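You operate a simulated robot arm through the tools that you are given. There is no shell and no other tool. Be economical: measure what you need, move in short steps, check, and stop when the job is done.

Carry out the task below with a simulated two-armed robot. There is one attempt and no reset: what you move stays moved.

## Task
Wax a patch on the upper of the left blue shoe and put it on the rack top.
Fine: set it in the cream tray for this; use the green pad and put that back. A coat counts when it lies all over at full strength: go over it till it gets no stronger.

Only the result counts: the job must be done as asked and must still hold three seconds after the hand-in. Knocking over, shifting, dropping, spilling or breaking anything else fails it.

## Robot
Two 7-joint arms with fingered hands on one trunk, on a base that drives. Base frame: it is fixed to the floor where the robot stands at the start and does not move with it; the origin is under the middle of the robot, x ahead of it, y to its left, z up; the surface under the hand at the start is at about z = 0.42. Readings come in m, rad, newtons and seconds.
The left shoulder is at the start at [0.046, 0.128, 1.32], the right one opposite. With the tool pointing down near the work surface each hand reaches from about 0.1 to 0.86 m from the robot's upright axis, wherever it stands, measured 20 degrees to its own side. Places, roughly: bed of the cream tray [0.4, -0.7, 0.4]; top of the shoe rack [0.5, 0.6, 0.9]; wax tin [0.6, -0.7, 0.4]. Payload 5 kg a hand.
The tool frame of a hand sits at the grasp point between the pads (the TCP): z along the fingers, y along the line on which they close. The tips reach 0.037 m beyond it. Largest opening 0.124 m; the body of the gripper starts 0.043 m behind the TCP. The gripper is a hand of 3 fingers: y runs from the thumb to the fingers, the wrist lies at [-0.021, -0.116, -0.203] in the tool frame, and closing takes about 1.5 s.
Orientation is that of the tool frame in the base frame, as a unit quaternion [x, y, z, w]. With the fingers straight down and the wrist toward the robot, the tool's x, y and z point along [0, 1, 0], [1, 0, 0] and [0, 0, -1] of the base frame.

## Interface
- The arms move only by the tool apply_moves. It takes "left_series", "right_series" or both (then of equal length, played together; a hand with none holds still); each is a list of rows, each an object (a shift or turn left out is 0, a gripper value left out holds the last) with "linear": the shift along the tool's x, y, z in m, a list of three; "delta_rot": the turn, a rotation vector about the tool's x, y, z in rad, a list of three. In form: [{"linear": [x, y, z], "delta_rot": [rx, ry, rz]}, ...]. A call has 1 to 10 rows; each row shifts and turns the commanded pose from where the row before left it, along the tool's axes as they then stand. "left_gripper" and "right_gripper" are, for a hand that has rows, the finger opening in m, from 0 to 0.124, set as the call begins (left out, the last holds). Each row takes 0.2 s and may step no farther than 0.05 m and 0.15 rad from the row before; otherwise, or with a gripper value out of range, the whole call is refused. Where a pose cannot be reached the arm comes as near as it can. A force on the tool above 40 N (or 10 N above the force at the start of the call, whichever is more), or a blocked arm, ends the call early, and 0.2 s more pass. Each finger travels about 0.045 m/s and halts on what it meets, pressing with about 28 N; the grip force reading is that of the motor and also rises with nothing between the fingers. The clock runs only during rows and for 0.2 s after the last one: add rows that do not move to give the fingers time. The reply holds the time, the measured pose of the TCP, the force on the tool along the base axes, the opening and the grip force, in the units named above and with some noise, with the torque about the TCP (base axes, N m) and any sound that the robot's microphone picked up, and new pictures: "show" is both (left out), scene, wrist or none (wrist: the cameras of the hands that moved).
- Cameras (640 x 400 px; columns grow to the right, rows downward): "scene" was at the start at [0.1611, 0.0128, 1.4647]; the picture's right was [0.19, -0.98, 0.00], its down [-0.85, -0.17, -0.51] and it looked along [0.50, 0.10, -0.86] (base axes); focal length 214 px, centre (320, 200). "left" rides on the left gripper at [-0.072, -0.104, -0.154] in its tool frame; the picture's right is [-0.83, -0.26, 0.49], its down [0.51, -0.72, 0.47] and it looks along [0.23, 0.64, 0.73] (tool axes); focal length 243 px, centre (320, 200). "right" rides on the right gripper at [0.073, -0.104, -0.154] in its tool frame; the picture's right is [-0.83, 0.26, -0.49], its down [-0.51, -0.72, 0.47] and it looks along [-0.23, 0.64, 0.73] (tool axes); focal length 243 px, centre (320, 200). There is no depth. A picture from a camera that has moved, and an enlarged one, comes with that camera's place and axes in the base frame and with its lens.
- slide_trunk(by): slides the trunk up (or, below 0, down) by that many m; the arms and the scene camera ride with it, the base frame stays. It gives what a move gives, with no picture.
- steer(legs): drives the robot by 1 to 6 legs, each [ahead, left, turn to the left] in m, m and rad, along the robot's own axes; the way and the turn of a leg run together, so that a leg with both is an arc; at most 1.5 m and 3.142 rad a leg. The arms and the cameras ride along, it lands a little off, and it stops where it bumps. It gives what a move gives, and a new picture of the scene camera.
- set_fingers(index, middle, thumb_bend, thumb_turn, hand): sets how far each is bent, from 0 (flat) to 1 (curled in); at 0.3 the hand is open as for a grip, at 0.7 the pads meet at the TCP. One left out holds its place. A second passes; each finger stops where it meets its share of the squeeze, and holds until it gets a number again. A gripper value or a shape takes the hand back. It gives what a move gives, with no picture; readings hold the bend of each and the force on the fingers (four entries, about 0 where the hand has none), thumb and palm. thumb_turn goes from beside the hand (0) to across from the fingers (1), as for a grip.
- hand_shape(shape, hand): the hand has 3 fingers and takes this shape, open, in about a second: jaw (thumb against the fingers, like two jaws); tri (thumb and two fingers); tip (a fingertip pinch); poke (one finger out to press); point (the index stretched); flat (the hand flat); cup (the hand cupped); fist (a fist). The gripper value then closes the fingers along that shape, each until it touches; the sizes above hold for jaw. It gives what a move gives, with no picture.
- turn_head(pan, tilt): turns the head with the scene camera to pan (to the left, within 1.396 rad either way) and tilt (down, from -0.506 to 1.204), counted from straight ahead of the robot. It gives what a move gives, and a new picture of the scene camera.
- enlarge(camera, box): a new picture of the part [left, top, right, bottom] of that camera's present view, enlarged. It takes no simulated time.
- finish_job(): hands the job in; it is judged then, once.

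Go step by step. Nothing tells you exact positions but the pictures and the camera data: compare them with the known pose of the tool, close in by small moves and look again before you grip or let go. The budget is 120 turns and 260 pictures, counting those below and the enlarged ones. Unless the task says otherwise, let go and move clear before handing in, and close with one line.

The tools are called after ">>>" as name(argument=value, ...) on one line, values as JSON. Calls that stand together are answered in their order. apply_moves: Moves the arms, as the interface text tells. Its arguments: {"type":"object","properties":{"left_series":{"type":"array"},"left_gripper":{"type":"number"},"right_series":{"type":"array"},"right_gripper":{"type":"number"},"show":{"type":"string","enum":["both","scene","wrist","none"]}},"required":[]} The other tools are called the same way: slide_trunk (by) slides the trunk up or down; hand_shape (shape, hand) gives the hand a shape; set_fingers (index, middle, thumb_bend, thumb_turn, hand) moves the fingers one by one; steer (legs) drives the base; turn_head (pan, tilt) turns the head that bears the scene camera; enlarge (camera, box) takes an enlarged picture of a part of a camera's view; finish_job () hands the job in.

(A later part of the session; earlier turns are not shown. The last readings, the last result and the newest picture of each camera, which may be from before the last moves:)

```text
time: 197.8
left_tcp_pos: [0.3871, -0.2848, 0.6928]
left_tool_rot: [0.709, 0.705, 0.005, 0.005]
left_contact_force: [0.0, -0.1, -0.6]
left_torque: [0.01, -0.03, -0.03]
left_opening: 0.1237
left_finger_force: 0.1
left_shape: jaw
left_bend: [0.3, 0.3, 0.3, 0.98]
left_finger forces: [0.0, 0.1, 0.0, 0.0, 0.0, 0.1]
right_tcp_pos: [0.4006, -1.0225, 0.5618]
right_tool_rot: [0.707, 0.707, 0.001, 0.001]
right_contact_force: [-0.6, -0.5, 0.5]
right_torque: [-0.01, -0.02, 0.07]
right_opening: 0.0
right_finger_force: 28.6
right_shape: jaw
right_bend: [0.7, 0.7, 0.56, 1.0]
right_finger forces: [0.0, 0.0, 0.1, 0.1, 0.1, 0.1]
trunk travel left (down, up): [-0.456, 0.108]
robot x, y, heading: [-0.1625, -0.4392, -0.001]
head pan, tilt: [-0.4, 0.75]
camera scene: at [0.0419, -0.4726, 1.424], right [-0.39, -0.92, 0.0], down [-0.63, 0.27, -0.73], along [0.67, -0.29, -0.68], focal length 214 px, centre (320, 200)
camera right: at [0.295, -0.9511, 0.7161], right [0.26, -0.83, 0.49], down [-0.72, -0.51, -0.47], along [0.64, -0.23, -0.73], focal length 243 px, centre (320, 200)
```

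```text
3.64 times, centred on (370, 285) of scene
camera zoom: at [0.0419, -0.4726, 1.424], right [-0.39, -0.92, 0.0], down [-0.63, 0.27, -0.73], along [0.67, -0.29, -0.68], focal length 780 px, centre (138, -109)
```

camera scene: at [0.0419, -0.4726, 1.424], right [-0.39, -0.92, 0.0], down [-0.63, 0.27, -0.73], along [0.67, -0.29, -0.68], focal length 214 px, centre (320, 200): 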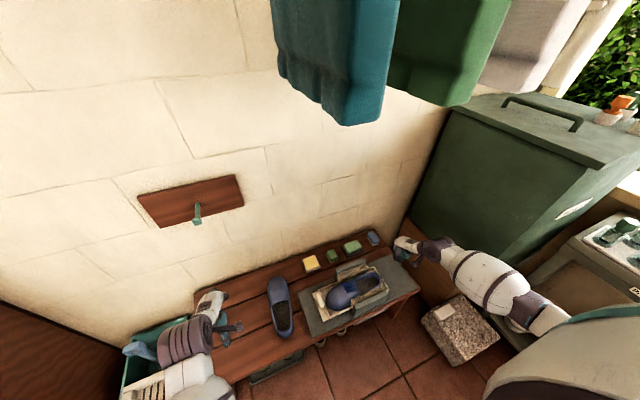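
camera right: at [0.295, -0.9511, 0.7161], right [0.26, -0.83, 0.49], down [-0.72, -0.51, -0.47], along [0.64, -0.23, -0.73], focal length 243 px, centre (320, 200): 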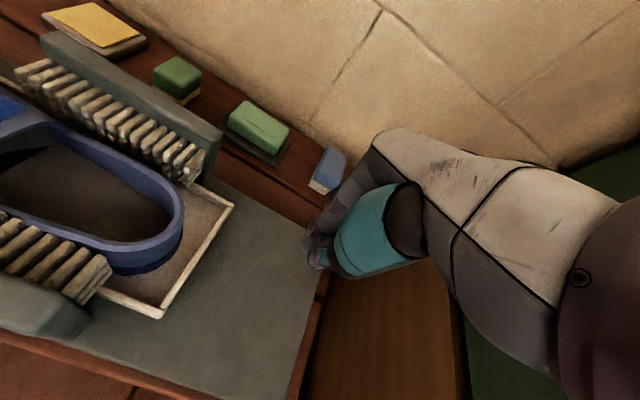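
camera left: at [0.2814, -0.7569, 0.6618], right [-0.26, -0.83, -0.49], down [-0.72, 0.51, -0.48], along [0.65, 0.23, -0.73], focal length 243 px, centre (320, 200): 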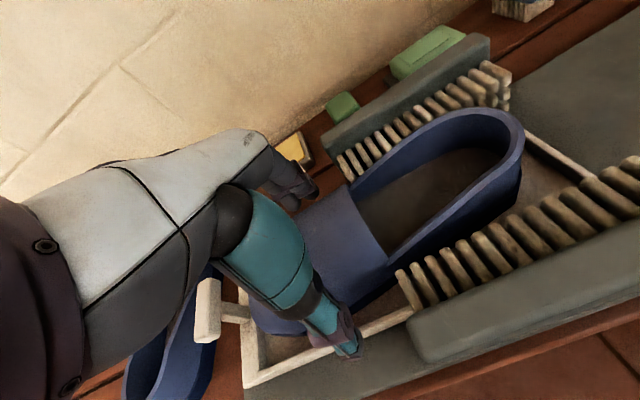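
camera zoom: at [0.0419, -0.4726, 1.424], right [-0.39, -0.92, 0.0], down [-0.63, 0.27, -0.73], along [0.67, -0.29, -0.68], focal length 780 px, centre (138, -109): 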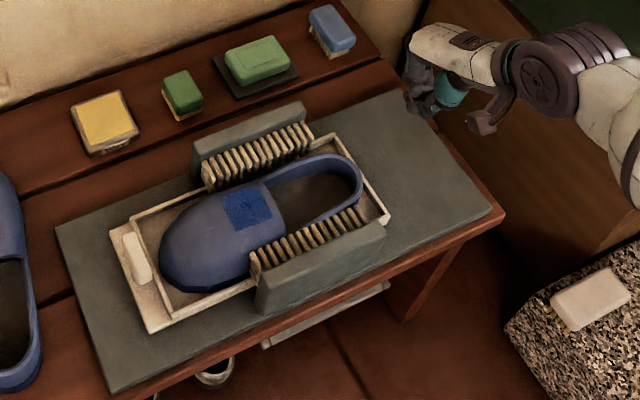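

Clear view. The tray needs ~5 cm toward +y. Lowering closed fingertips to just above the mat, right of the tray's end.

>>> apply_moves(right_series=[{"linear": [0, -0.012, 0.04]}, {"linear": [0, 0, 0.03]}, {"linear": [0, 0, 0.012]}, {"linear": [0, 0, 0.004]}, {}], show="wrist")

>>> enlarge(camera="scene", box=[290, 230, 450, 340])

```text
time: 199.0
left_tcp_pos: [0.3888, -0.284, 0.6919]
left_tool_rot: [0.708, 0.706, 0.004, 0.005]
left_contact_force: [-0.1, 0.0, -0.2]
left_torque: [-0.01, 0.02, 0.02]
left_opening: 0.124
left_finger_force: 0.1
left_shape: jaw
left_bend: [0.3, 0.3, 0.3, 0.98]
left_finger forces: [0.0, 0.0, 0.0, 0.0, 0.1, 0.0]
right_tcp_pos: [0.3882, -1.0221, 0.4755]
right_tool_rot: [0.707, 0.707, 0.0, 0.001]
right_contact_force: [0.8, 0.3, 0.3]
right_torque: [0.01, 0.0, -0.02]
right_opening: 0.0002
right_finger_force: 28.0
right_shape: jaw
right_bend: [0.7, 0.7, 0.56, 1.0]
right_finger forces: [0.0, 0.0, 0.1, 0.0, 0.0, 0.0]
trunk travel left (down, up): [-0.456, 0.108]
robot x, y, heading: [-0.1624, -0.4433, -0.003]
head pan, tilt: [-0.4, 0.75]
camera right: at [0.2831, -0.9501, 0.6298], right [0.26, -0.83, 0.49], down [-0.72, -0.51, -0.47], along [0.64, -0.23, -0.73], focal length 243 px, centre (320, 200)
```

right: 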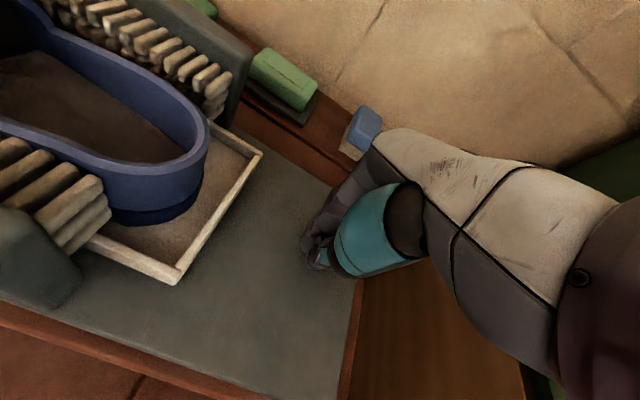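

```text
3.64 times, centred on (370, 285) of scene
camera zoom: at [0.0427, -0.4727, 1.4239], right [-0.39, -0.92, 0.0], down [-0.63, 0.27, -0.73], along [0.67, -0.29, -0.68], focal length 780 px, centre (138, -109)
```

zoom: 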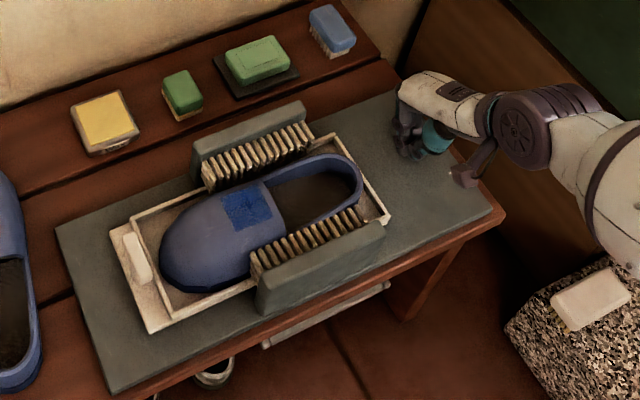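

Fingers are at the right level beside the tray end. Pushing +y in steps.

>>> apply_moves(right_series=[{"linear": [0.02, 0, 0]}, {"linear": [0.02, 0, 0]}, {"linear": [0.015, 0, 0]}, {"linear": [0.015, 0, 0]}, {}], show="none")

>>> enlarge(camera="scene", box=[290, 230, 450, 340])

```text
time: 200.2
left_tcp_pos: [0.3885, -0.2839, 0.692]
left_tool_rot: [0.708, 0.706, 0.004, 0.004]
left_contact_force: [0.1, 0.0, -0.3]
left_torque: [0.02, 0.01, -0.01]
left_opening: 0.1238
left_finger_force: 0.0
left_shape: jaw
left_bend: [0.3, 0.3, 0.3, 0.98]
left_finger forces: [0.0, 0.1, 0.0, 0.0, 0.0, 0.0]
right_tcp_pos: [0.3879, -0.951, 0.476]
right_tool_rot: [0.707, 0.707, 0.001, 0.0]
right_contact_force: [0.9, -2.0, -0.4]
right_torque: [-0.04, -0.02, 0.0]
right_opening: 0.0
right_finger_force: 28.0
right_shape: jaw
right_bend: [0.7, 0.7, 0.56, 1.0]
right_finger forces: [0.0, 0.0, 0.1, 0.0, 0.0, 0.0]
trunk travel left (down, up): [-0.456, 0.108]
robot x, y, heading: [-0.1636, -0.4362, -0.003]
head pan, tilt: [-0.4, 0.75]
```

```text
3.64 times, centred on (370, 285) of scene
camera zoom: at [0.0427, -0.4731, 1.4238], right [-0.39, -0.92, 0.0], down [-0.63, 0.27, -0.73], along [0.67, -0.29, -0.68], focal length 780 px, centre (138, -109)
```

zoom: 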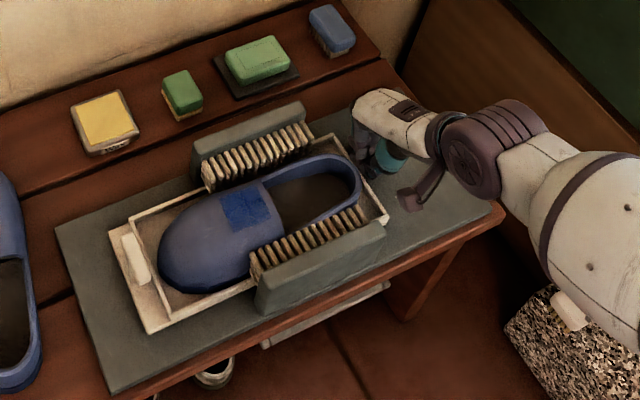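

Just touching. Pushing ~4.5 cm.

>>> apply_moves(right_series=[{"linear": [0.01, 0, 0]}, {"linear": [0.01, 0, 0]}, {"linear": [0.01, 0, 0]}, {"linear": [0.01, 0, 0]}, {"linear": [0.005, 0, 0]}, {}], show="none")

>>> enlarge(camera="scene", box=[290, 230, 450, 340])

```text
time: 201.6
left_tcp_pos: [0.3877, -0.2838, 0.6916]
left_tool_rot: [0.708, 0.706, 0.004, 0.004]
left_contact_force: [-0.8, 0.6, -0.6]
left_torque: [-0.03, 0.0, -0.01]
left_opening: 0.1238
left_finger_force: 0.1
left_shape: jaw
left_bend: [0.3, 0.3, 0.3, 0.98]
left_finger forces: [0.1, 0.0, 0.1, 0.1, 0.0, 0.0]
right_tcp_pos: [0.3876, -0.9073, 0.4767]
right_tool_rot: [0.707, 0.707, 0.0, 0.0]
right_contact_force: [0.3, 0.0, -0.4]
right_torque: [0.0, -0.01, -0.03]
right_opening: 0.0
right_finger_force: 27.8
right_shape: jaw
right_bend: [0.7, 0.7, 0.56, 1.0]
right_finger forces: [0.0, 0.1, 0.0, 0.0, 0.0, 0.1]
trunk travel left (down, up): [-0.456, 0.108]
robot x, y, heading: [-0.1597, -0.439, -0.004]
head pan, tilt: [-0.4, 0.75]
```

```text
3.64 times, centred on (370, 285) of scene
camera zoom: at [0.0426, -0.4728, 1.4239], right [-0.39, -0.92, 0.0], down [-0.63, 0.27, -0.73], along [0.67, -0.29, -0.68], focal length 780 px, centre (138, -109)
```

zoom: 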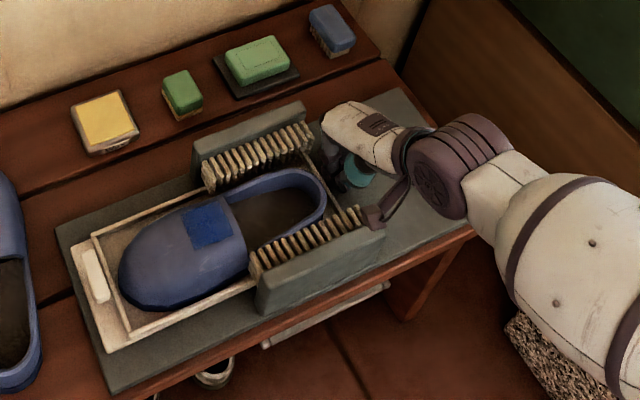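

Nearly there; 4 mm more, then back off and raise the right hand away.

>>> apply_moves(right_series=[{"linear": [0.005, 0, 0]}, {}, {"linear": [-0.03, 0, 0]}, {"linear": [-0.03, 0, -0.03]}, {"linear": [0, 0, -0.05]}, {"linear": [0, 0, -0.05]}, {"linear": [0, 0, -0.05]}, {"linear": [0, -0.03, -0.03]}], show="none")

>>> enlarge(camera="scene", box=[290, 230, 450, 340])

>>> enlarge(camera="scene", box=[320, 270, 360, 300])

```text
time: 203.4
left_tcp_pos: [0.3862, -0.2843, 0.6933]
left_tool_rot: [0.709, 0.705, 0.005, 0.005]
left_contact_force: [1.0, 0.5, 0.2]
left_torque: [0.03, -0.04, -0.03]
left_opening: 0.1239
left_finger_force: 0.0
left_shape: jaw
left_bend: [0.3, 0.3, 0.3, 0.98]
left_finger forces: [0.0, 0.1, 0.0, 0.0, 0.0, 0.1]
right_tcp_pos: [0.356, -0.9609, 0.6888]
right_tool_rot: [0.707, 0.708, 0.001, 0.001]
right_contact_force: [0.8, 0.0, 0.9]
right_torque: [0.01, -0.02, -0.03]
right_opening: 0.0
right_finger_force: 27.6
right_shape: jaw
right_bend: [0.7, 0.7, 0.56, 1.0]
right_finger forces: [0.0, 0.0, 0.0, 0.0, 0.0, 0.0]
trunk travel left (down, up): [-0.456, 0.108]
robot x, y, heading: [-0.1568, -0.4365, 0.001]
head pan, tilt: [-0.4, 0.75]
```

```text
3.64 times, centred on (370, 285) of scene
camera zoom: at [0.0402, -0.4723, 1.4242], right [-0.39, -0.92, 0.0], down [-0.63, 0.27, -0.73], along [0.67, -0.29, -0.68], focal length 780 px, centre (138, -109)
```

zoom: 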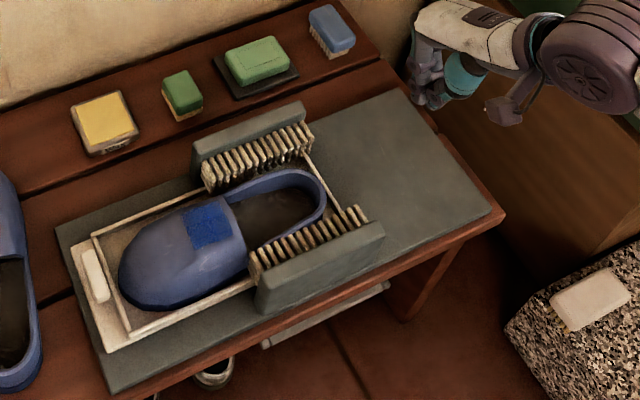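

```text
13.33 times, centred on (340, 285) of scene
camera zoom: at [0.0402, -0.4723, 1.4242], right [-0.39, -0.92, 0.0], down [-0.63, 0.27, -0.73], along [0.67, -0.29, -0.68], focal length 2860 px, centre (53, -933)
```

zoom: 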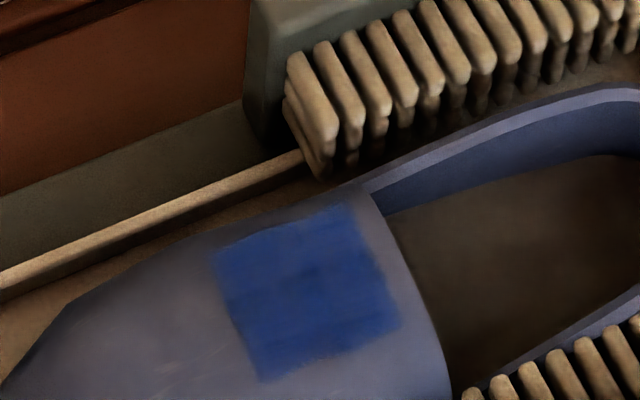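

Tray is back and the patch evenly blue. I'll shift the base right 0.1 m again (good stance for the left hand at the tray), right hand tucked in.

>>> apply_moves(right_series=[{"linear": [0.03, -0.01, -0.04]}, {"linear": [0.03, -0.01, -0.04]}, {"linear": [0.03, -0.01, -0.04]}, {"linear": [0, 0, -0.04]}], show="none")

>>> steer(legs=[[0, -0.1, 0]])

```text
refused: row 1 steps farther than a row can; nothing moved
```

```text
time: 204.9
left_tcp_pos: [0.3878, -0.3836, 0.693]
left_tool_rot: [0.708, 0.706, 0.004, 0.004]
left_contact_force: [-0.2, -0.4, -0.5]
left_torque: [0.0, 0.02, 0.0]
left_opening: 0.124
left_finger_force: 0.0
left_shape: jaw
left_bend: [0.3, 0.3, 0.3, 0.98]
left_finger forces: [0.0, 0.0, 0.0, 0.0, 0.0, 0.1]
right_tcp_pos: [0.3583, -1.0605, 0.6863]
right_tool_rot: [0.707, 0.707, 0.001, 0.001]
right_contact_force: [-0.5, 0.0, -0.1]
right_torque: [0.01, -0.04, -0.02]
right_opening: 0.0
right_finger_force: 28.3
right_shape: jaw
right_bend: [0.7, 0.7, 0.56, 1.0]
right_finger forces: [0.0, 0.0, 0.0, 0.0, 0.0, 0.1]
trunk travel left (down, up): [-0.456, 0.108]
robot x, y, heading: [-0.1581, -0.5393, -0.001]
head pan, tilt: [-0.4, 0.75]
camera scene: at [0.0424, -0.5722, 1.4239], right [-0.39, -0.92, 0.0], down [-0.63, 0.27, -0.73], along [0.67, -0.29, -0.68], focal length 214 px, centre (320, 200)
```

scene: 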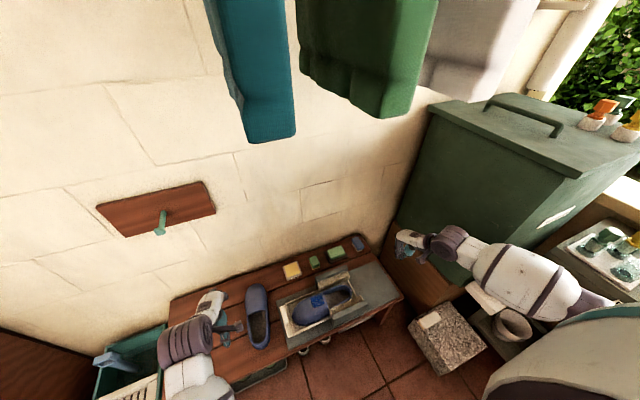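

Drove fine without contact. Now the left hand goes above the shoe; right hand eases inward/up.

>>> apply_moves(left_series=[{"linear": [-0.044, 0, 0]}, {"linear": [-0.044, 0, 0]}, {"linear": [-0.044, 0, 0]}, {"linear": [-0.044, 0, 0]}, {"linear": [-0.044, 0, 0]}, {"linear": [-0.044, 0, 0]}, {"linear": [-0.04, 0, 0]}, {"linear": [0, 0, 0.04]}, {"linear": [0, 0, 0.04]}, {}], right_series=[{"linear": [0.01, -0.005, -0.04]}, {"linear": [0.01, -0.005, -0.04]}, {"linear": [0.015, -0.005, -0.04]}, {"linear": [0.015, -0.005, -0.04]}, {"linear": [0.02, 0, 0]}, {"linear": [0.02, 0, 0]}, {}, {}, {}, {}], left_gripper=0.124, show="wrist")

>>> enlarge(camera="scene", box=[240, 240, 400, 340])

```text
time: 207.1
left_tcp_pos: [0.3886, -0.687, 0.6129]
left_tool_rot: [0.709, 0.706, 0.004, 0.004]
left_contact_force: [0.1, 0.1, -0.2]
left_torque: [-0.02, 0.02, -0.02]
left_opening: 0.124
left_finger_force: 0.1
left_shape: jaw
left_bend: [0.3, 0.3, 0.3, 0.97]
left_finger forces: [0.1, 0.1, 0.1, 0.1, 0.1, 0.0]
right_tcp_pos: [0.3374, -0.971, 0.8479]
right_tool_rot: [0.707, 0.707, 0.002, 0.0]
right_contact_force: [-0.3, -0.3, 0.9]
right_torque: [0.01, 0.0, 0.01]
right_opening: 0.0002
right_finger_force: 28.2
right_shape: jaw
right_bend: [0.7, 0.7, 0.56, 1.0]
right_finger forces: [0.0, 0.1, 0.0, 0.0, 0.0, 0.0]
trunk travel left (down, up): [-0.456, 0.108]
robot x, y, heading: [-0.1622, -0.5388, -0.001]
head pan, tilt: [-0.4, 0.75]
camera right: at [0.233, -0.9, 1.0005], right [0.26, -0.83, 0.49], down [-0.72, -0.51, -0.47], along [0.64, -0.23, -0.73], focal length 243 px, centre (320, 200)
camera left: at [0.283, -0.759, 0.7645], right [-0.26, -0.83, -0.5], down [-0.71, 0.51, -0.48], along [0.65, 0.23, -0.72], focal length 243 px, centre (320, 200)
```

right: 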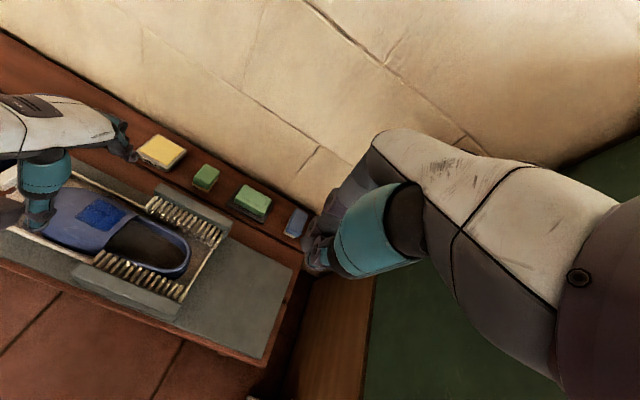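
left: 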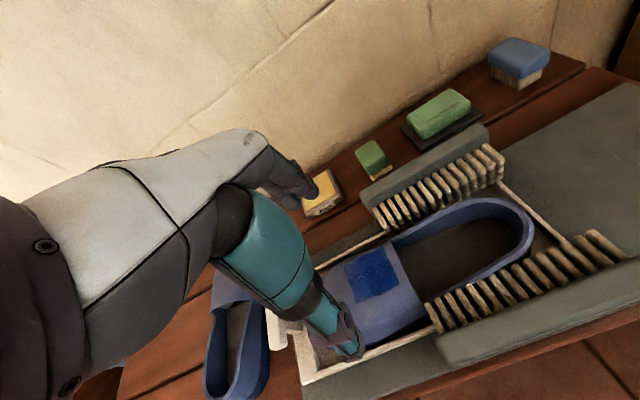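

```text
4.00 times, centred on (320, 290) of scene
camera zoom: at [0.0423, -0.5724, 1.4239], right [-0.39, -0.92, 0.0], down [-0.63, 0.27, -0.73], along [0.67, -0.29, -0.68], focal length 858 px, centre (320, -160)
```

zoom: 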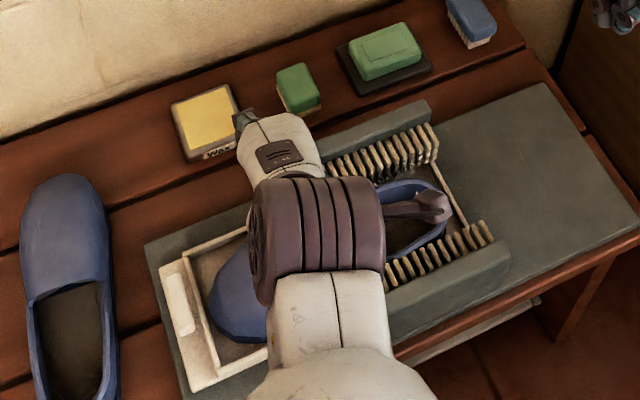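

Aligned as when released. Descending and gripping.

>>> apply_moves(left_series=[{"linear": [0, 0, 0.045]}, {"linear": [0, 0, 0.035]}, {"linear": [0, 0, 0.015]}, {"linear": [0, 0, 0.01]}, {}], show="wrist")

>>> enlarge(camera="right", box=[0, 90, 240, 310])

```text
time: 208.3
left_tcp_pos: [0.3908, -0.6873, 0.5071]
left_tool_rot: [0.708, 0.706, 0.005, 0.005]
left_contact_force: [0.7, -0.1, 0.1]
left_torque: [0.0, 0.03, 0.0]
left_opening: 0.1242
left_finger_force: 0.0
left_shape: jaw
left_bend: [0.3, 0.3, 0.3, 0.97]
left_finger forces: [0.1, 0.0, 0.0, 0.1, 0.0, 0.0]
right_tcp_pos: [0.3376, -0.9721, 0.8463]
right_tool_rot: [0.707, 0.707, 0.001, 0.0]
right_contact_force: [0.2, -0.4, -0.2]
right_torque: [0.04, -0.02, 0.02]
right_opening: 0.0001
right_finger_force: 27.6
right_shape: jaw
right_bend: [0.7, 0.7, 0.56, 1.0]
right_finger forces: [0.0, 0.0, 0.0, 0.0, 0.0, 0.0]
trunk travel left (down, up): [-0.456, 0.108]
robot x, y, heading: [-0.1621, -0.5385, 0.001]
head pan, tilt: [-0.4, 0.75]
camera left: at [0.2841, -0.7587, 0.6589], right [-0.26, -0.83, -0.5], down [-0.71, 0.51, -0.48], along [0.65, 0.23, -0.72], focal length 243 px, centre (320, 200)
```

left: 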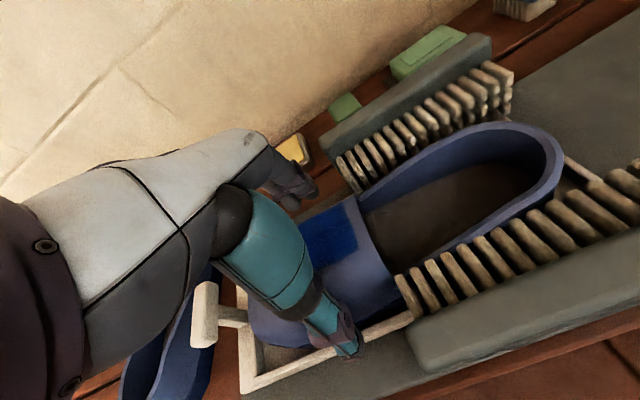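

```text
1.82 times, centred on (120, 200) of right
camera zoom: at [0.2331, -0.9, 1.0004], right [0.26, -0.83, 0.49], down [-0.72, -0.51, -0.47], along [0.64, -0.23, -0.73], focal length 441 px, centre (684, 200)
```

zoom: 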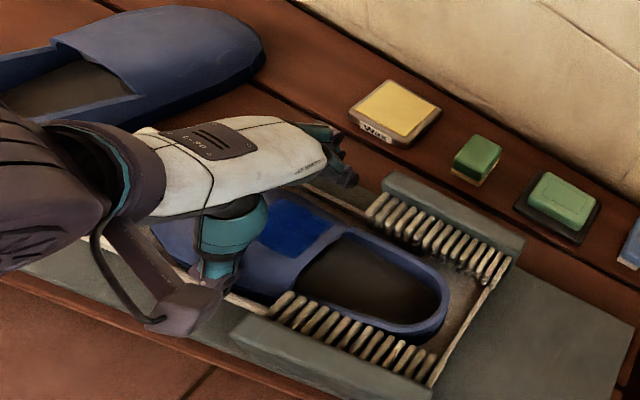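

Closing on the shoe sides.

>>> apply_moves(left_series=[{}, {}, {}, {}, {}, {}], left_gripper=0.04, show="none")

>>> apply_moves(left_series=[{"linear": [0, 0, -0.02]}, {"linear": [0, 0, -0.03]}, {"linear": [0, 0, -0.04]}, {"linear": [0, 0, -0.045]}, {"linear": [0, 0, -0.045]}, {}], show="both")

>>> enlarge(camera="right", box=[0, 90, 240, 310])

```text
time: 209.7
left_tcp_pos: [0.3894, -0.6874, 0.5073]
left_tool_rot: [0.708, 0.706, 0.004, 0.004]
left_contact_force: [-1.4, -0.1, 0.2]
left_torque: [0.02, 0.12, 0.01]
left_opening: 0.0824
left_finger_force: 27.7
left_shape: jaw
left_bend: [0.73, 0.39, 0.59, 1.0]
left_finger forces: [15.8, 8.1, 0.1, 0.0, 23.9, 0.0]
right_tcp_pos: [0.3371, -0.9727, 0.8461]
right_tool_rot: [0.707, 0.707, 0.001, 0.001]
right_contact_force: [-0.4, 0.0, -0.2]
right_torque: [-0.03, 0.01, 0.0]
right_opening: 0.0
right_finger_force: 28.1
right_shape: jaw
right_bend: [0.7, 0.7, 0.56, 1.0]
right_finger forces: [0.1, 0.0, 0.0, 0.0, 0.1, 0.1]
trunk travel left (down, up): [-0.456, 0.108]
robot x, y, heading: [-0.1617, -0.5396, -0.004]
head pan, tilt: [-0.4, 0.75]
```

```text
time: 211.1
left_tcp_pos: [0.388, -0.6874, 0.6868]
left_tool_rot: [0.708, 0.706, 0.004, 0.003]
left_contact_force: [0.1, -0.5, -2.6]
left_torque: [0.05, -0.02, 0.0]
left_opening: 0.082
left_finger_force: 28.3
left_shape: jaw
left_bend: [0.73, 0.39, 0.59, 1.0]
left_finger forces: [15.5, 8.9, 0.0, 0.0, 22.8, 0.0]
right_tcp_pos: [0.3379, -0.971, 0.8459]
right_tool_rot: [0.707, 0.707, 0.002, 0.0]
right_contact_force: [-0.6, -0.3, -0.9]
right_torque: [-0.02, 0.03, 0.01]
right_opening: 0.0001
right_finger_force: 28.5
right_shape: jaw
right_bend: [0.7, 0.7, 0.56, 1.0]
right_finger forces: [0.0, 0.0, 0.0, 0.0, 0.0, 0.0]
trunk travel left (down, up): [-0.456, 0.108]
robot x, y, heading: [-0.1565, -0.5433, -0.001]
head pan, tilt: [-0.4, 0.75]
camera scene: at [0.0429, -0.5724, 1.4237], right [-0.39, -0.92, 0.0], down [-0.63, 0.27, -0.73], along [0.67, -0.29, -0.68], focal length 214 px, centre (320, 200)
camera left: at [0.2816, -0.7585, 0.8385], right [-0.26, -0.83, -0.5], down [-0.71, 0.51, -0.48], along [0.65, 0.23, -0.72], focal length 243 px, centre (320, 200)
```

scene: 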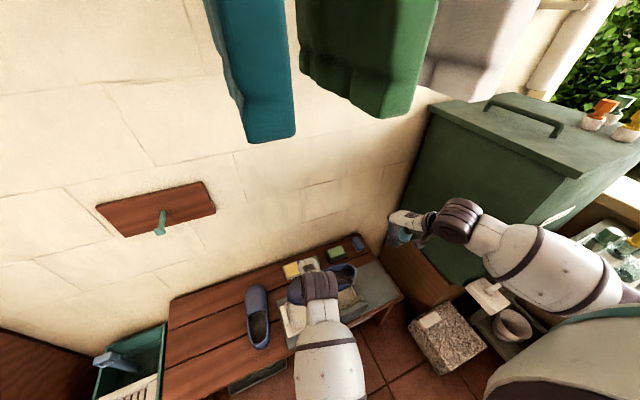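
left: 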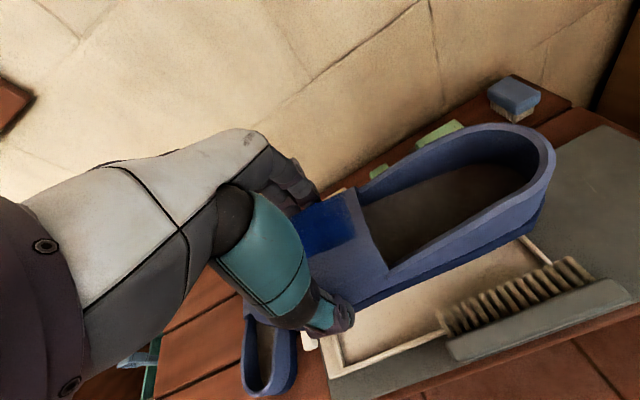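

```text
1.82 times, centred on (120, 200) of right
camera zoom: at [0.2334, -0.9, 1.0001], right [0.26, -0.83, 0.49], down [-0.72, -0.51, -0.47], along [0.64, -0.23, -0.73], focal length 441 px, centre (684, 200)
```

zoom: 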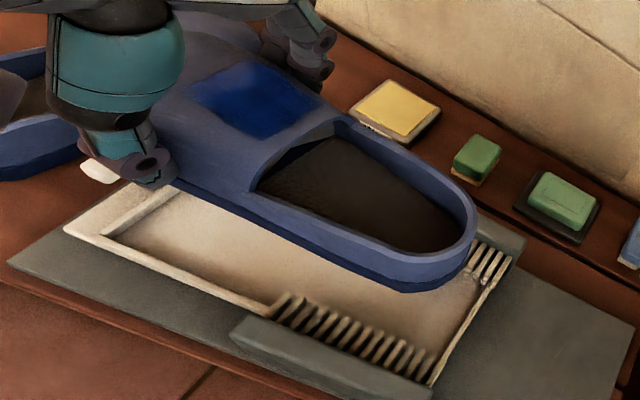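

Shoe lifted, tray and items undisturbed. Raising the shoe and driving left part of the way, then I'll survey the rack.

>>> apply_moves(left_series=[{"linear": [0, 0, -0.05]}, {"linear": [0, 0, -0.05]}, {"linear": [0, 0, -0.05]}, {"linear": [0.03, 0, -0.035]}, {"linear": [0.045, 0, 0]}, {"linear": [0.045, 0, 0]}, {}], show="none")

>>> steer(legs=[[0, 0.5, 0]])

>>> turn_head(pan=0.7, tilt=0.75)

```text
time: 212.7
left_tcp_pos: [0.3844, -0.5677, 0.8718]
left_tool_rot: [0.708, 0.706, 0.004, 0.005]
left_contact_force: [0.0, 0.4, -3.1]
left_torque: [0.07, -0.01, -0.03]
left_opening: 0.0819
left_finger_force: 27.8
left_shape: jaw
left_bend: [0.73, 0.39, 0.59, 1.0]
left_finger forces: [15.4, 8.9, 0.0, 0.0, 22.7, 0.0]
right_tcp_pos: [0.3369, -0.9718, 0.8471]
right_tool_rot: [0.707, 0.707, 0.001, 0.0]
right_contact_force: [0.4, 0.2, -1.2]
right_torque: [-0.01, 0.0, -0.01]
right_opening: 0.0001
right_finger_force: 28.3
right_shape: jaw
right_bend: [0.7, 0.7, 0.56, 1.0]
right_finger forces: [0.0, 0.1, 0.1, 0.0, 0.1, 0.0]
trunk travel left (down, up): [-0.456, 0.108]
robot x, y, heading: [-0.1589, -0.5371, -0.001]
head pan, tilt: [-0.4, 0.75]
```

```text
time: 217.6
left_tcp_pos: [0.3853, -0.0651, 0.8713]
left_tool_rot: [0.706, 0.708, 0.004, 0.005]
left_contact_force: [-0.3, -0.7, -3.1]
left_torque: [0.07, -0.04, 0.0]
left_opening: 0.0821
left_finger_force: 28.3
left_shape: jaw
left_bend: [0.73, 0.39, 0.59, 1.0]
left_finger forces: [15.4, 8.8, 0.0, 0.0, 22.7, 0.0]
right_tcp_pos: [0.3393, -0.4687, 0.846]
right_tool_rot: [0.705, 0.709, 0.002, 0.001]
right_contact_force: [-0.1, 0.1, 0.0]
right_torque: [-0.01, 0.0, 0.0]
right_opening: 0.0
right_finger_force: 28.1
right_shape: jaw
right_bend: [0.7, 0.7, 0.56, 1.0]
right_finger forces: [0.0, 0.1, 0.0, 0.0, 0.1, 0.0]
trunk travel left (down, up): [-0.456, 0.108]
robot x, y, heading: [-0.1642, -0.0395, 0.0]
head pan, tilt: [-0.4, 0.75]
camera scene: at [0.0426, -0.0725, 1.4238], right [-0.39, -0.92, 0.0], down [-0.63, 0.26, -0.73], along [0.67, -0.28, -0.68], focal length 214 px, centre (320, 200)
```

scene: 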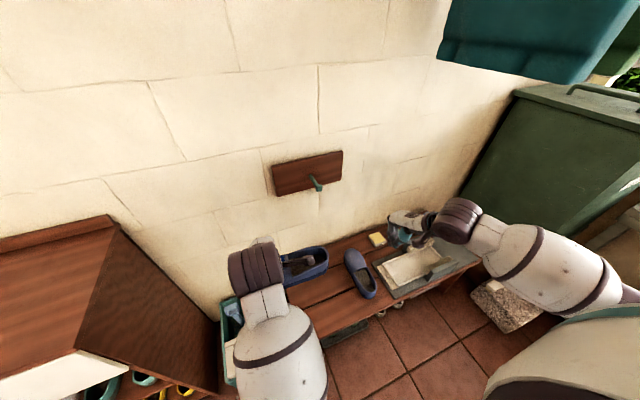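

```text
time: 219.0
left_tcp_pos: [0.3847, -0.0656, 0.8711]
left_tool_rot: [0.707, 0.708, 0.004, 0.004]
left_contact_force: [0.6, 0.2, -3.0]
left_torque: [0.11, -0.02, 0.0]
left_opening: 0.0821
left_finger_force: 27.3
left_shape: jaw
left_bend: [0.73, 0.39, 0.59, 1.0]
left_finger forces: [15.3, 8.7, 0.0, 0.0, 22.7, 0.1]
right_tcp_pos: [0.3402, -0.4705, 0.8471]
right_tool_rot: [0.706, 0.708, 0.002, 0.0]
right_contact_force: [0.1, 0.4, 0.4]
right_torque: [0.01, -0.02, 0.01]
right_opening: 0.0001
right_finger_force: 27.5
right_shape: jaw
right_bend: [0.7, 0.7, 0.56, 1.0]
right_finger forces: [0.0, 0.1, 0.0, 0.0, 0.1, 0.0]
trunk travel left (down, up): [-0.456, 0.108]
robot x, y, heading: [-0.1617, -0.0398, 0.008]
head pan, tilt: [0.7, 0.75]
camera scene: at [0.0294, 0.0131, 1.4238], right [0.65, -0.76, 0.0], down [-0.52, -0.44, -0.73], along [0.56, 0.47, -0.68], focal length 214 px, centre (320, 200)
```

scene: 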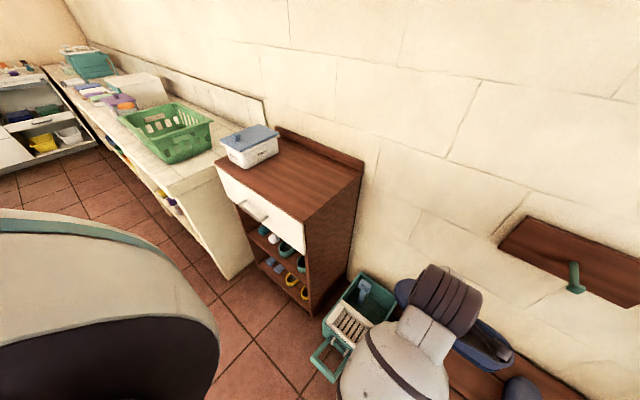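

Rack top spans x .34–.70, y .36–.87 at z≈.9, with a lidded box at y>.72; free area y .36–.71. I'll raise trunk and arm so the shoe clears it, then drive left.

>>> slide_trunk(by=0.1)

>>> apply_moves(left_series=[{"linear": [0, 0, -0.04]}, {"linear": [0, 0, -0.04]}, {"linear": [0, 0, -0.04]}, {}], show="scene")

```text
time: 220.3
left_tcp_pos: [0.386, -0.0645, 0.9711]
left_tool_rot: [0.707, 0.707, 0.004, 0.003]
left_contact_force: [-0.6, -0.6, -2.3]
left_torque: [0.06, 0.0, 0.02]
left_opening: 0.0819
left_finger_force: 27.8
left_shape: jaw
left_bend: [0.73, 0.39, 0.59, 1.0]
left_finger forces: [15.4, 8.8, 0.0, 0.0, 22.6, 0.1]
right_tcp_pos: [0.3401, -0.4702, 0.9463]
right_tool_rot: [0.705, 0.709, 0.001, -0.001]
right_contact_force: [-0.3, 0.2, -0.4]
right_torque: [-0.02, -0.02, 0.0]
right_opening: 0.0002
right_finger_force: 28.1
right_shape: jaw
right_bend: [0.7, 0.7, 0.56, 1.0]
right_finger forces: [0.1, 0.1, 0.1, 0.1, 0.0, 0.1]
trunk travel left (down, up): [-0.556, 0.008]
robot x, y, heading: [-0.1602, -0.0374, -0.001]
head pan, tilt: [0.7, 0.75]
```

```text
time: 221.3
left_tcp_pos: [0.3827, -0.0656, 1.0914]
left_tool_rot: [0.706, 0.708, 0.005, 0.003]
left_contact_force: [-0.2, -0.1, -2.1]
left_torque: [0.07, -0.04, 0.0]
left_opening: 0.0822
left_finger_force: 27.2
left_shape: jaw
left_bend: [0.73, 0.39, 0.59, 1.0]
left_finger forces: [15.4, 8.8, 0.0, 0.0, 22.8, 0.1]
right_tcp_pos: [0.3398, -0.4701, 0.9467]
right_tool_rot: [0.705, 0.709, 0.001, 0.0]
right_contact_force: [0.6, -0.1, 0.3]
right_torque: [0.01, -0.04, 0.02]
right_opening: 0.0
right_finger_force: 28.5
right_shape: jaw
right_bend: [0.7, 0.7, 0.56, 1.0]
right_finger forces: [0.0, 0.1, 0.0, 0.0, 0.0, 0.1]
trunk travel left (down, up): [-0.556, 0.008]
robot x, y, heading: [-0.1619, -0.0426, 0.007]
head pan, tilt: [0.7, 0.75]
camera scene: at [-0.0585, 0.0129, 1.5457], right [0.65, -0.76, 0.0], down [-0.52, -0.44, -0.73], along [0.56, 0.47, -0.68], focal length 214 px, centre (320, 200)
```

scene: 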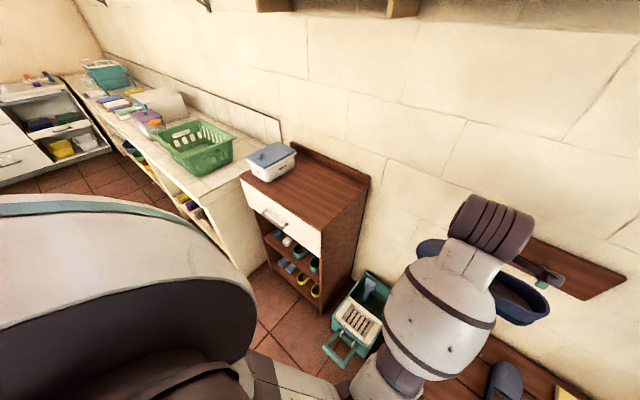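

Driving left 0.5 m with the shoe above rack height.

>>> steer(legs=[[0, 0.5, 0]])

>>> turn_head(pan=0.2, tilt=0.9)

```text
time: 226.2
left_tcp_pos: [0.3812, 0.4376, 1.0916]
left_tool_rot: [0.705, 0.71, 0.004, 0.005]
left_contact_force: [0.3, -1.0, -2.6]
left_torque: [0.04, -0.02, 0.0]
left_opening: 0.082
left_finger_force: 27.7
left_shape: jaw
left_bend: [0.73, 0.39, 0.59, 1.0]
left_finger forces: [15.4, 8.8, 0.0, 0.1, 22.7, 0.0]
right_tcp_pos: [0.3385, 0.0329, 0.9464]
right_tool_rot: [0.704, 0.71, 0.002, 0.0]
right_contact_force: [-0.8, -0.1, 0.8]
right_torque: [-0.05, -0.01, -0.01]
right_opening: 0.0002
right_finger_force: 28.1
right_shape: jaw
right_bend: [0.7, 0.7, 0.56, 1.0]
right_finger forces: [0.0, 0.1, 0.1, 0.0, 0.0, 0.1]
trunk travel left (down, up): [-0.556, 0.008]
robot x, y, heading: [-0.1631, 0.4575, 0.011]
head pan, tilt: [0.7, 0.75]
camera scene: at [-0.0613, 0.513, 1.5458], right [0.65, -0.76, 0.0], down [-0.52, -0.44, -0.73], along [0.56, 0.48, -0.68], focal length 214 px, centre (320, 200)
```

scene: 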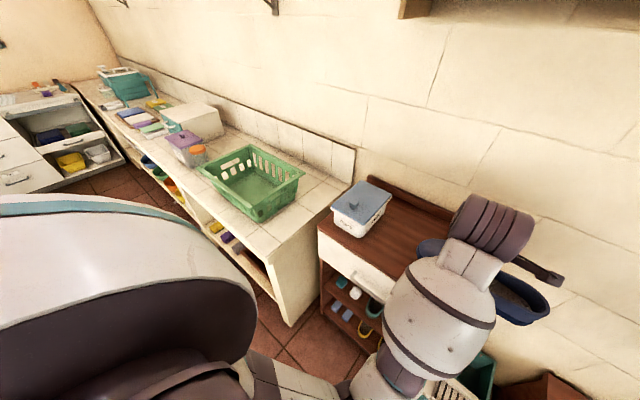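

```text
time: 227.1
left_tcp_pos: [0.3811, 0.4369, 1.0905]
left_tool_rot: [0.705, 0.709, 0.005, 0.004]
left_contact_force: [0.5, -0.9, -3.8]
left_torque: [0.07, 0.0, 0.01]
left_opening: 0.0819
left_finger_force: 28.0
left_shape: jaw
left_bend: [0.73, 0.39, 0.59, 1.0]
left_finger forces: [15.4, 8.8, 0.1, 0.0, 22.7, 0.0]
right_tcp_pos: [0.3389, 0.0341, 0.9467]
right_tool_rot: [0.704, 0.71, 0.002, 0.0]
right_contact_force: [0.0, 0.3, 0.0]
right_torque: [0.04, -0.01, -0.01]
right_opening: 0.0
right_finger_force: 28.3
right_shape: jaw
right_bend: [0.7, 0.7, 0.56, 1.0]
right_finger forces: [0.1, 0.0, 0.1, 0.0, 0.1, 0.0]
trunk travel left (down, up): [-0.556, 0.008]
robot x, y, heading: [-0.1622, 0.4557, 0.012]
head pan, tilt: [0.201, 0.901]
camera scene: at [-0.0504, 0.4752, 1.5339], right [0.21, -0.98, 0.0], down [-0.77, -0.16, -0.62], along [0.61, 0.13, -0.78], focal length 214 px, centre (320, 200)
```

scene: 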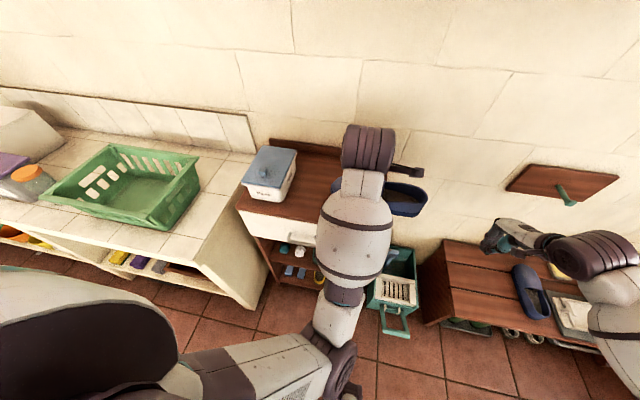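

Rack free zone y .36–.70. Moving the shoe over [0.50, 0.58] at height.

>>> apply_moves(left_series=[{"linear": [0.03, 0.03, 0]}, {"linear": [0.03, 0.03, 0]}, {"linear": [0.03, 0.03, 0]}, {"linear": [0.03, 0.03, 0]}, {"linear": [0.022, 0, 0]}, {"linear": [0, 0, 0.03]}, {}], show="both")

>>> enlarge(camera="scene", box=[220, 110, 460, 270])

```text
time: 228.7
left_tcp_pos: [0.5008, 0.5794, 1.0633]
left_tool_rot: [0.705, 0.71, 0.005, 0.004]
left_contact_force: [-0.3, -0.3, -2.7]
left_torque: [0.07, 0.0, 0.02]
left_opening: 0.0819
left_finger_force: 27.9
left_shape: jaw
left_bend: [0.73, 0.39, 0.59, 1.0]
left_finger forces: [15.3, 8.8, 0.1, 0.0, 22.7, 0.0]
right_tcp_pos: [0.3397, 0.033, 0.9479]
right_tool_rot: [0.704, 0.71, 0.001, 0.001]
right_contact_force: [-0.3, 0.8, -0.1]
right_torque: [-0.03, -0.01, -0.02]
right_opening: 0.0001
right_finger_force: 27.9
right_shape: jaw
right_bend: [0.7, 0.7, 0.56, 1.0]
right_finger forces: [0.0, 0.1, 0.0, 0.0, 0.1, 0.0]
trunk travel left (down, up): [-0.556, 0.008]
robot x, y, heading: [-0.1649, 0.4601, 0.015]
head pan, tilt: [0.201, 0.901]
camera scene: at [-0.0498, 0.4752, 1.5339], right [0.21, -0.98, 0.0], down [-0.77, -0.16, -0.62], along [0.61, 0.13, -0.78], focal length 214 px, centre (320, 200)
camera left: at [0.3963, 0.5076, 1.2146], right [-0.25, -0.83, -0.5], down [-0.72, 0.5, -0.48], along [0.65, 0.24, -0.72], focal length 243 px, centre (320, 200)
```

scene: 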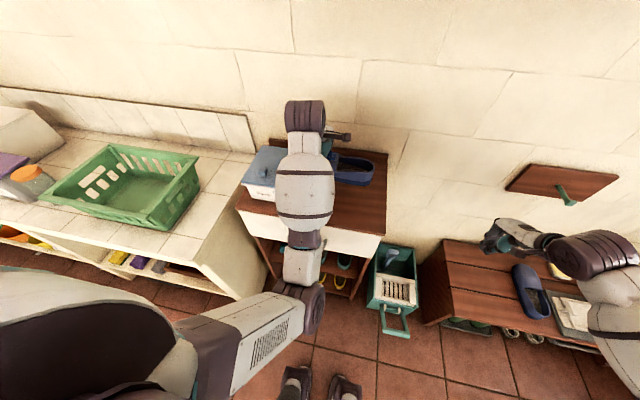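
left: 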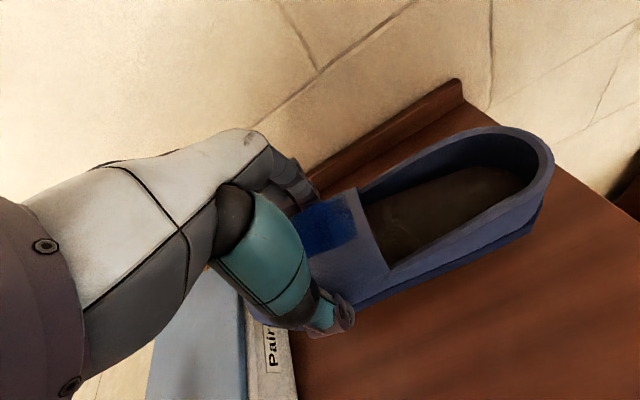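

```text
2.50 times, centred on (340, 190) of scene
camera zoom: at [-0.0498, 0.4752, 1.5339], right [0.21, -0.98, 0.0], down [-0.77, -0.16, -0.62], along [0.61, 0.13, -0.78], focal length 536 px, centre (270, 225)
```

zoom: 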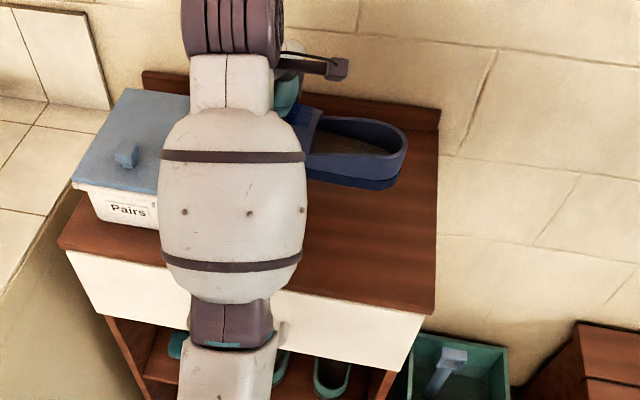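

Shift 1.5 cm away from the box, then lower to near contact.

>>> apply_moves(left_series=[{"linear": [-0.015, 0, 0]}, {"linear": [0, 0, 0.04]}, {"linear": [0, 0, 0.03]}, {"linear": [0, 0, 0.015]}, {"linear": [0, 0, 0.006]}, {}], show="wrist")

>>> enlarge(camera="scene", box=[220, 110, 460, 270])

```text
time: 230.3
left_tcp_pos: [0.5016, 0.5661, 0.9805]
left_tool_rot: [0.705, 0.709, 0.009, 0.011]
left_contact_force: [-3.6, 1.7, 30.3]
left_torque: [0.04, 1.23, 0.14]
left_opening: 0.081
left_finger_force: 27.6
left_shape: jaw
left_bend: [0.73, 0.39, 0.6, 1.0]
left_finger forces: [16.5, 8.0, 0.0, 0.0, 36.4, 0.0]
right_tcp_pos: [0.3368, 0.0323, 0.9473]
right_tool_rot: [0.703, 0.711, 0.001, 0.002]
right_contact_force: [0.5, 1.0, -0.5]
right_torque: [0.0, -0.01, 0.03]
right_opening: 0.0002
right_finger_force: 28.2
right_shape: jaw
right_bend: [0.7, 0.7, 0.56, 1.0]
right_finger forces: [0.1, 0.0, 0.1, 0.0, 0.0, 0.1]
trunk travel left (down, up): [-0.556, 0.008]
robot x, y, heading: [-0.1652, 0.4599, 0.008]
head pan, tilt: [0.201, 0.901]
stopped in row 6 (left hand): the force on the tool passed its limit at 41 N (the readings are from after the stop); the commanded pose is now the measured one
camera left: at [0.3941, 0.4928, 1.1307], right [-0.24, -0.83, -0.5], down [-0.71, 0.5, -0.49], along [0.66, 0.24, -0.71], focal length 243 px, centre (320, 200)
```

left: 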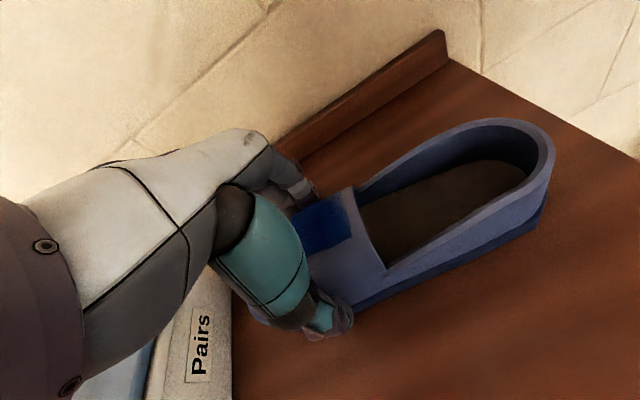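

```text
2.50 times, centred on (340, 190) of scene
camera zoom: at [-0.054, 0.475, 1.5342], right [0.21, -0.98, 0.0], down [-0.77, -0.16, -0.62], along [0.61, 0.13, -0.78], focal length 536 px, centre (270, 225)
```

zoom: 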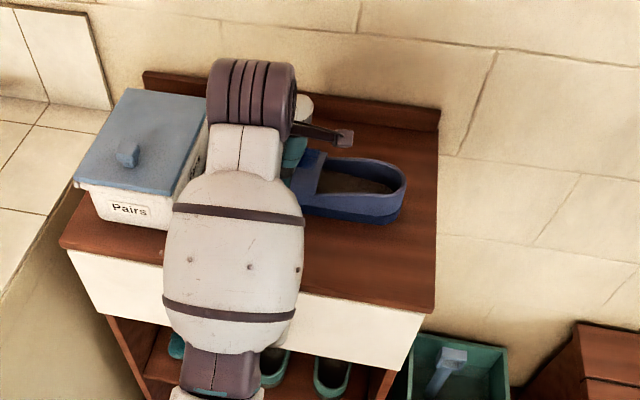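

Contact: the sole is on the rack top (thumb and torque pattern as on the tray). Easing up 2 mm and releasing.

>>> apply_moves(left_series=[{"linear": [0, 0, -0.002]}, {}], show="none")

>>> enlarge(camera="left", box=[220, 100, 580, 360])

```text
time: 230.9
left_tcp_pos: [0.4997, 0.5658, 0.9805]
left_tool_rot: [0.705, 0.709, 0.008, 0.008]
left_contact_force: [2.2, 3.2, 31.3]
left_torque: [0.09, 0.67, 0.13]
left_opening: 0.0809
left_finger_force: 28.5
left_shape: jaw
left_bend: [0.73, 0.39, 0.6, 1.0]
left_finger forces: [19.7, 10.1, 0.0, 0.1, 33.2, 0.0]
right_tcp_pos: [0.3376, 0.0321, 0.9479]
right_tool_rot: [0.703, 0.711, 0.002, 0.002]
right_contact_force: [-0.6, -1.2, -0.5]
right_torque: [0.0, 0.02, 0.01]
right_opening: 0.0002
right_finger_force: 27.4
right_shape: jaw
right_bend: [0.7, 0.7, 0.56, 1.0]
right_finger forces: [0.0, 0.0, 0.0, 0.0, 0.0, 0.0]
trunk travel left (down, up): [-0.556, 0.008]
robot x, y, heading: [-0.1629, 0.4628, 0.007]
head pan, tilt: [0.201, 0.901]
```

```text
1.54 times, centred on (400, 230) of left
camera zoom: at [0.3942, 0.4928, 1.131], right [-0.24, -0.83, -0.5], down [-0.71, 0.5, -0.49], along [0.66, 0.24, -0.72], focal length 373 px, centre (197, 154)
```

zoom: 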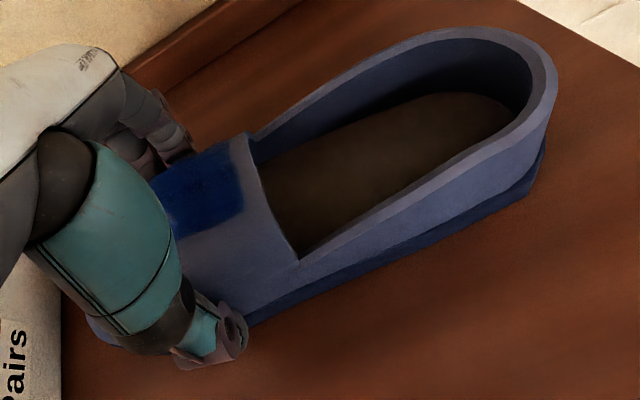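

>>> apply_moves(left_series=[{"linear": [0, 0, -0.003]}, {}], show="none")

```text
time: 231.5
left_tcp_pos: [0.5011, 0.5661, 0.982]
left_tool_rot: [0.705, 0.709, 0.008, 0.007]
left_contact_force: [1.8, 1.7, 21.7]
left_torque: [0.08, 0.32, 0.13]
left_opening: 0.081
left_finger_force: 28.1
left_shape: jaw
left_bend: [0.73, 0.39, 0.6, 1.0]
left_finger forces: [19.3, 9.8, 0.0, 0.0, 29.7, 0.0]
right_tcp_pos: [0.3389, 0.0332, 0.9483]
right_tool_rot: [0.704, 0.711, 0.001, 0.002]
right_contact_force: [0.5, 0.1, -0.5]
right_torque: [-0.01, -0.02, 0.0]
right_opening: 0.0
right_finger_force: 28.0
right_shape: jaw
right_bend: [0.7, 0.7, 0.56, 1.0]
right_finger forces: [0.1, 0.1, 0.1, 0.0, 0.0, 0.0]
trunk travel left (down, up): [-0.556, 0.008]
robot x, y, heading: [-0.1617, 0.4602, 0.006]
head pan, tilt: [0.201, 0.901]
```

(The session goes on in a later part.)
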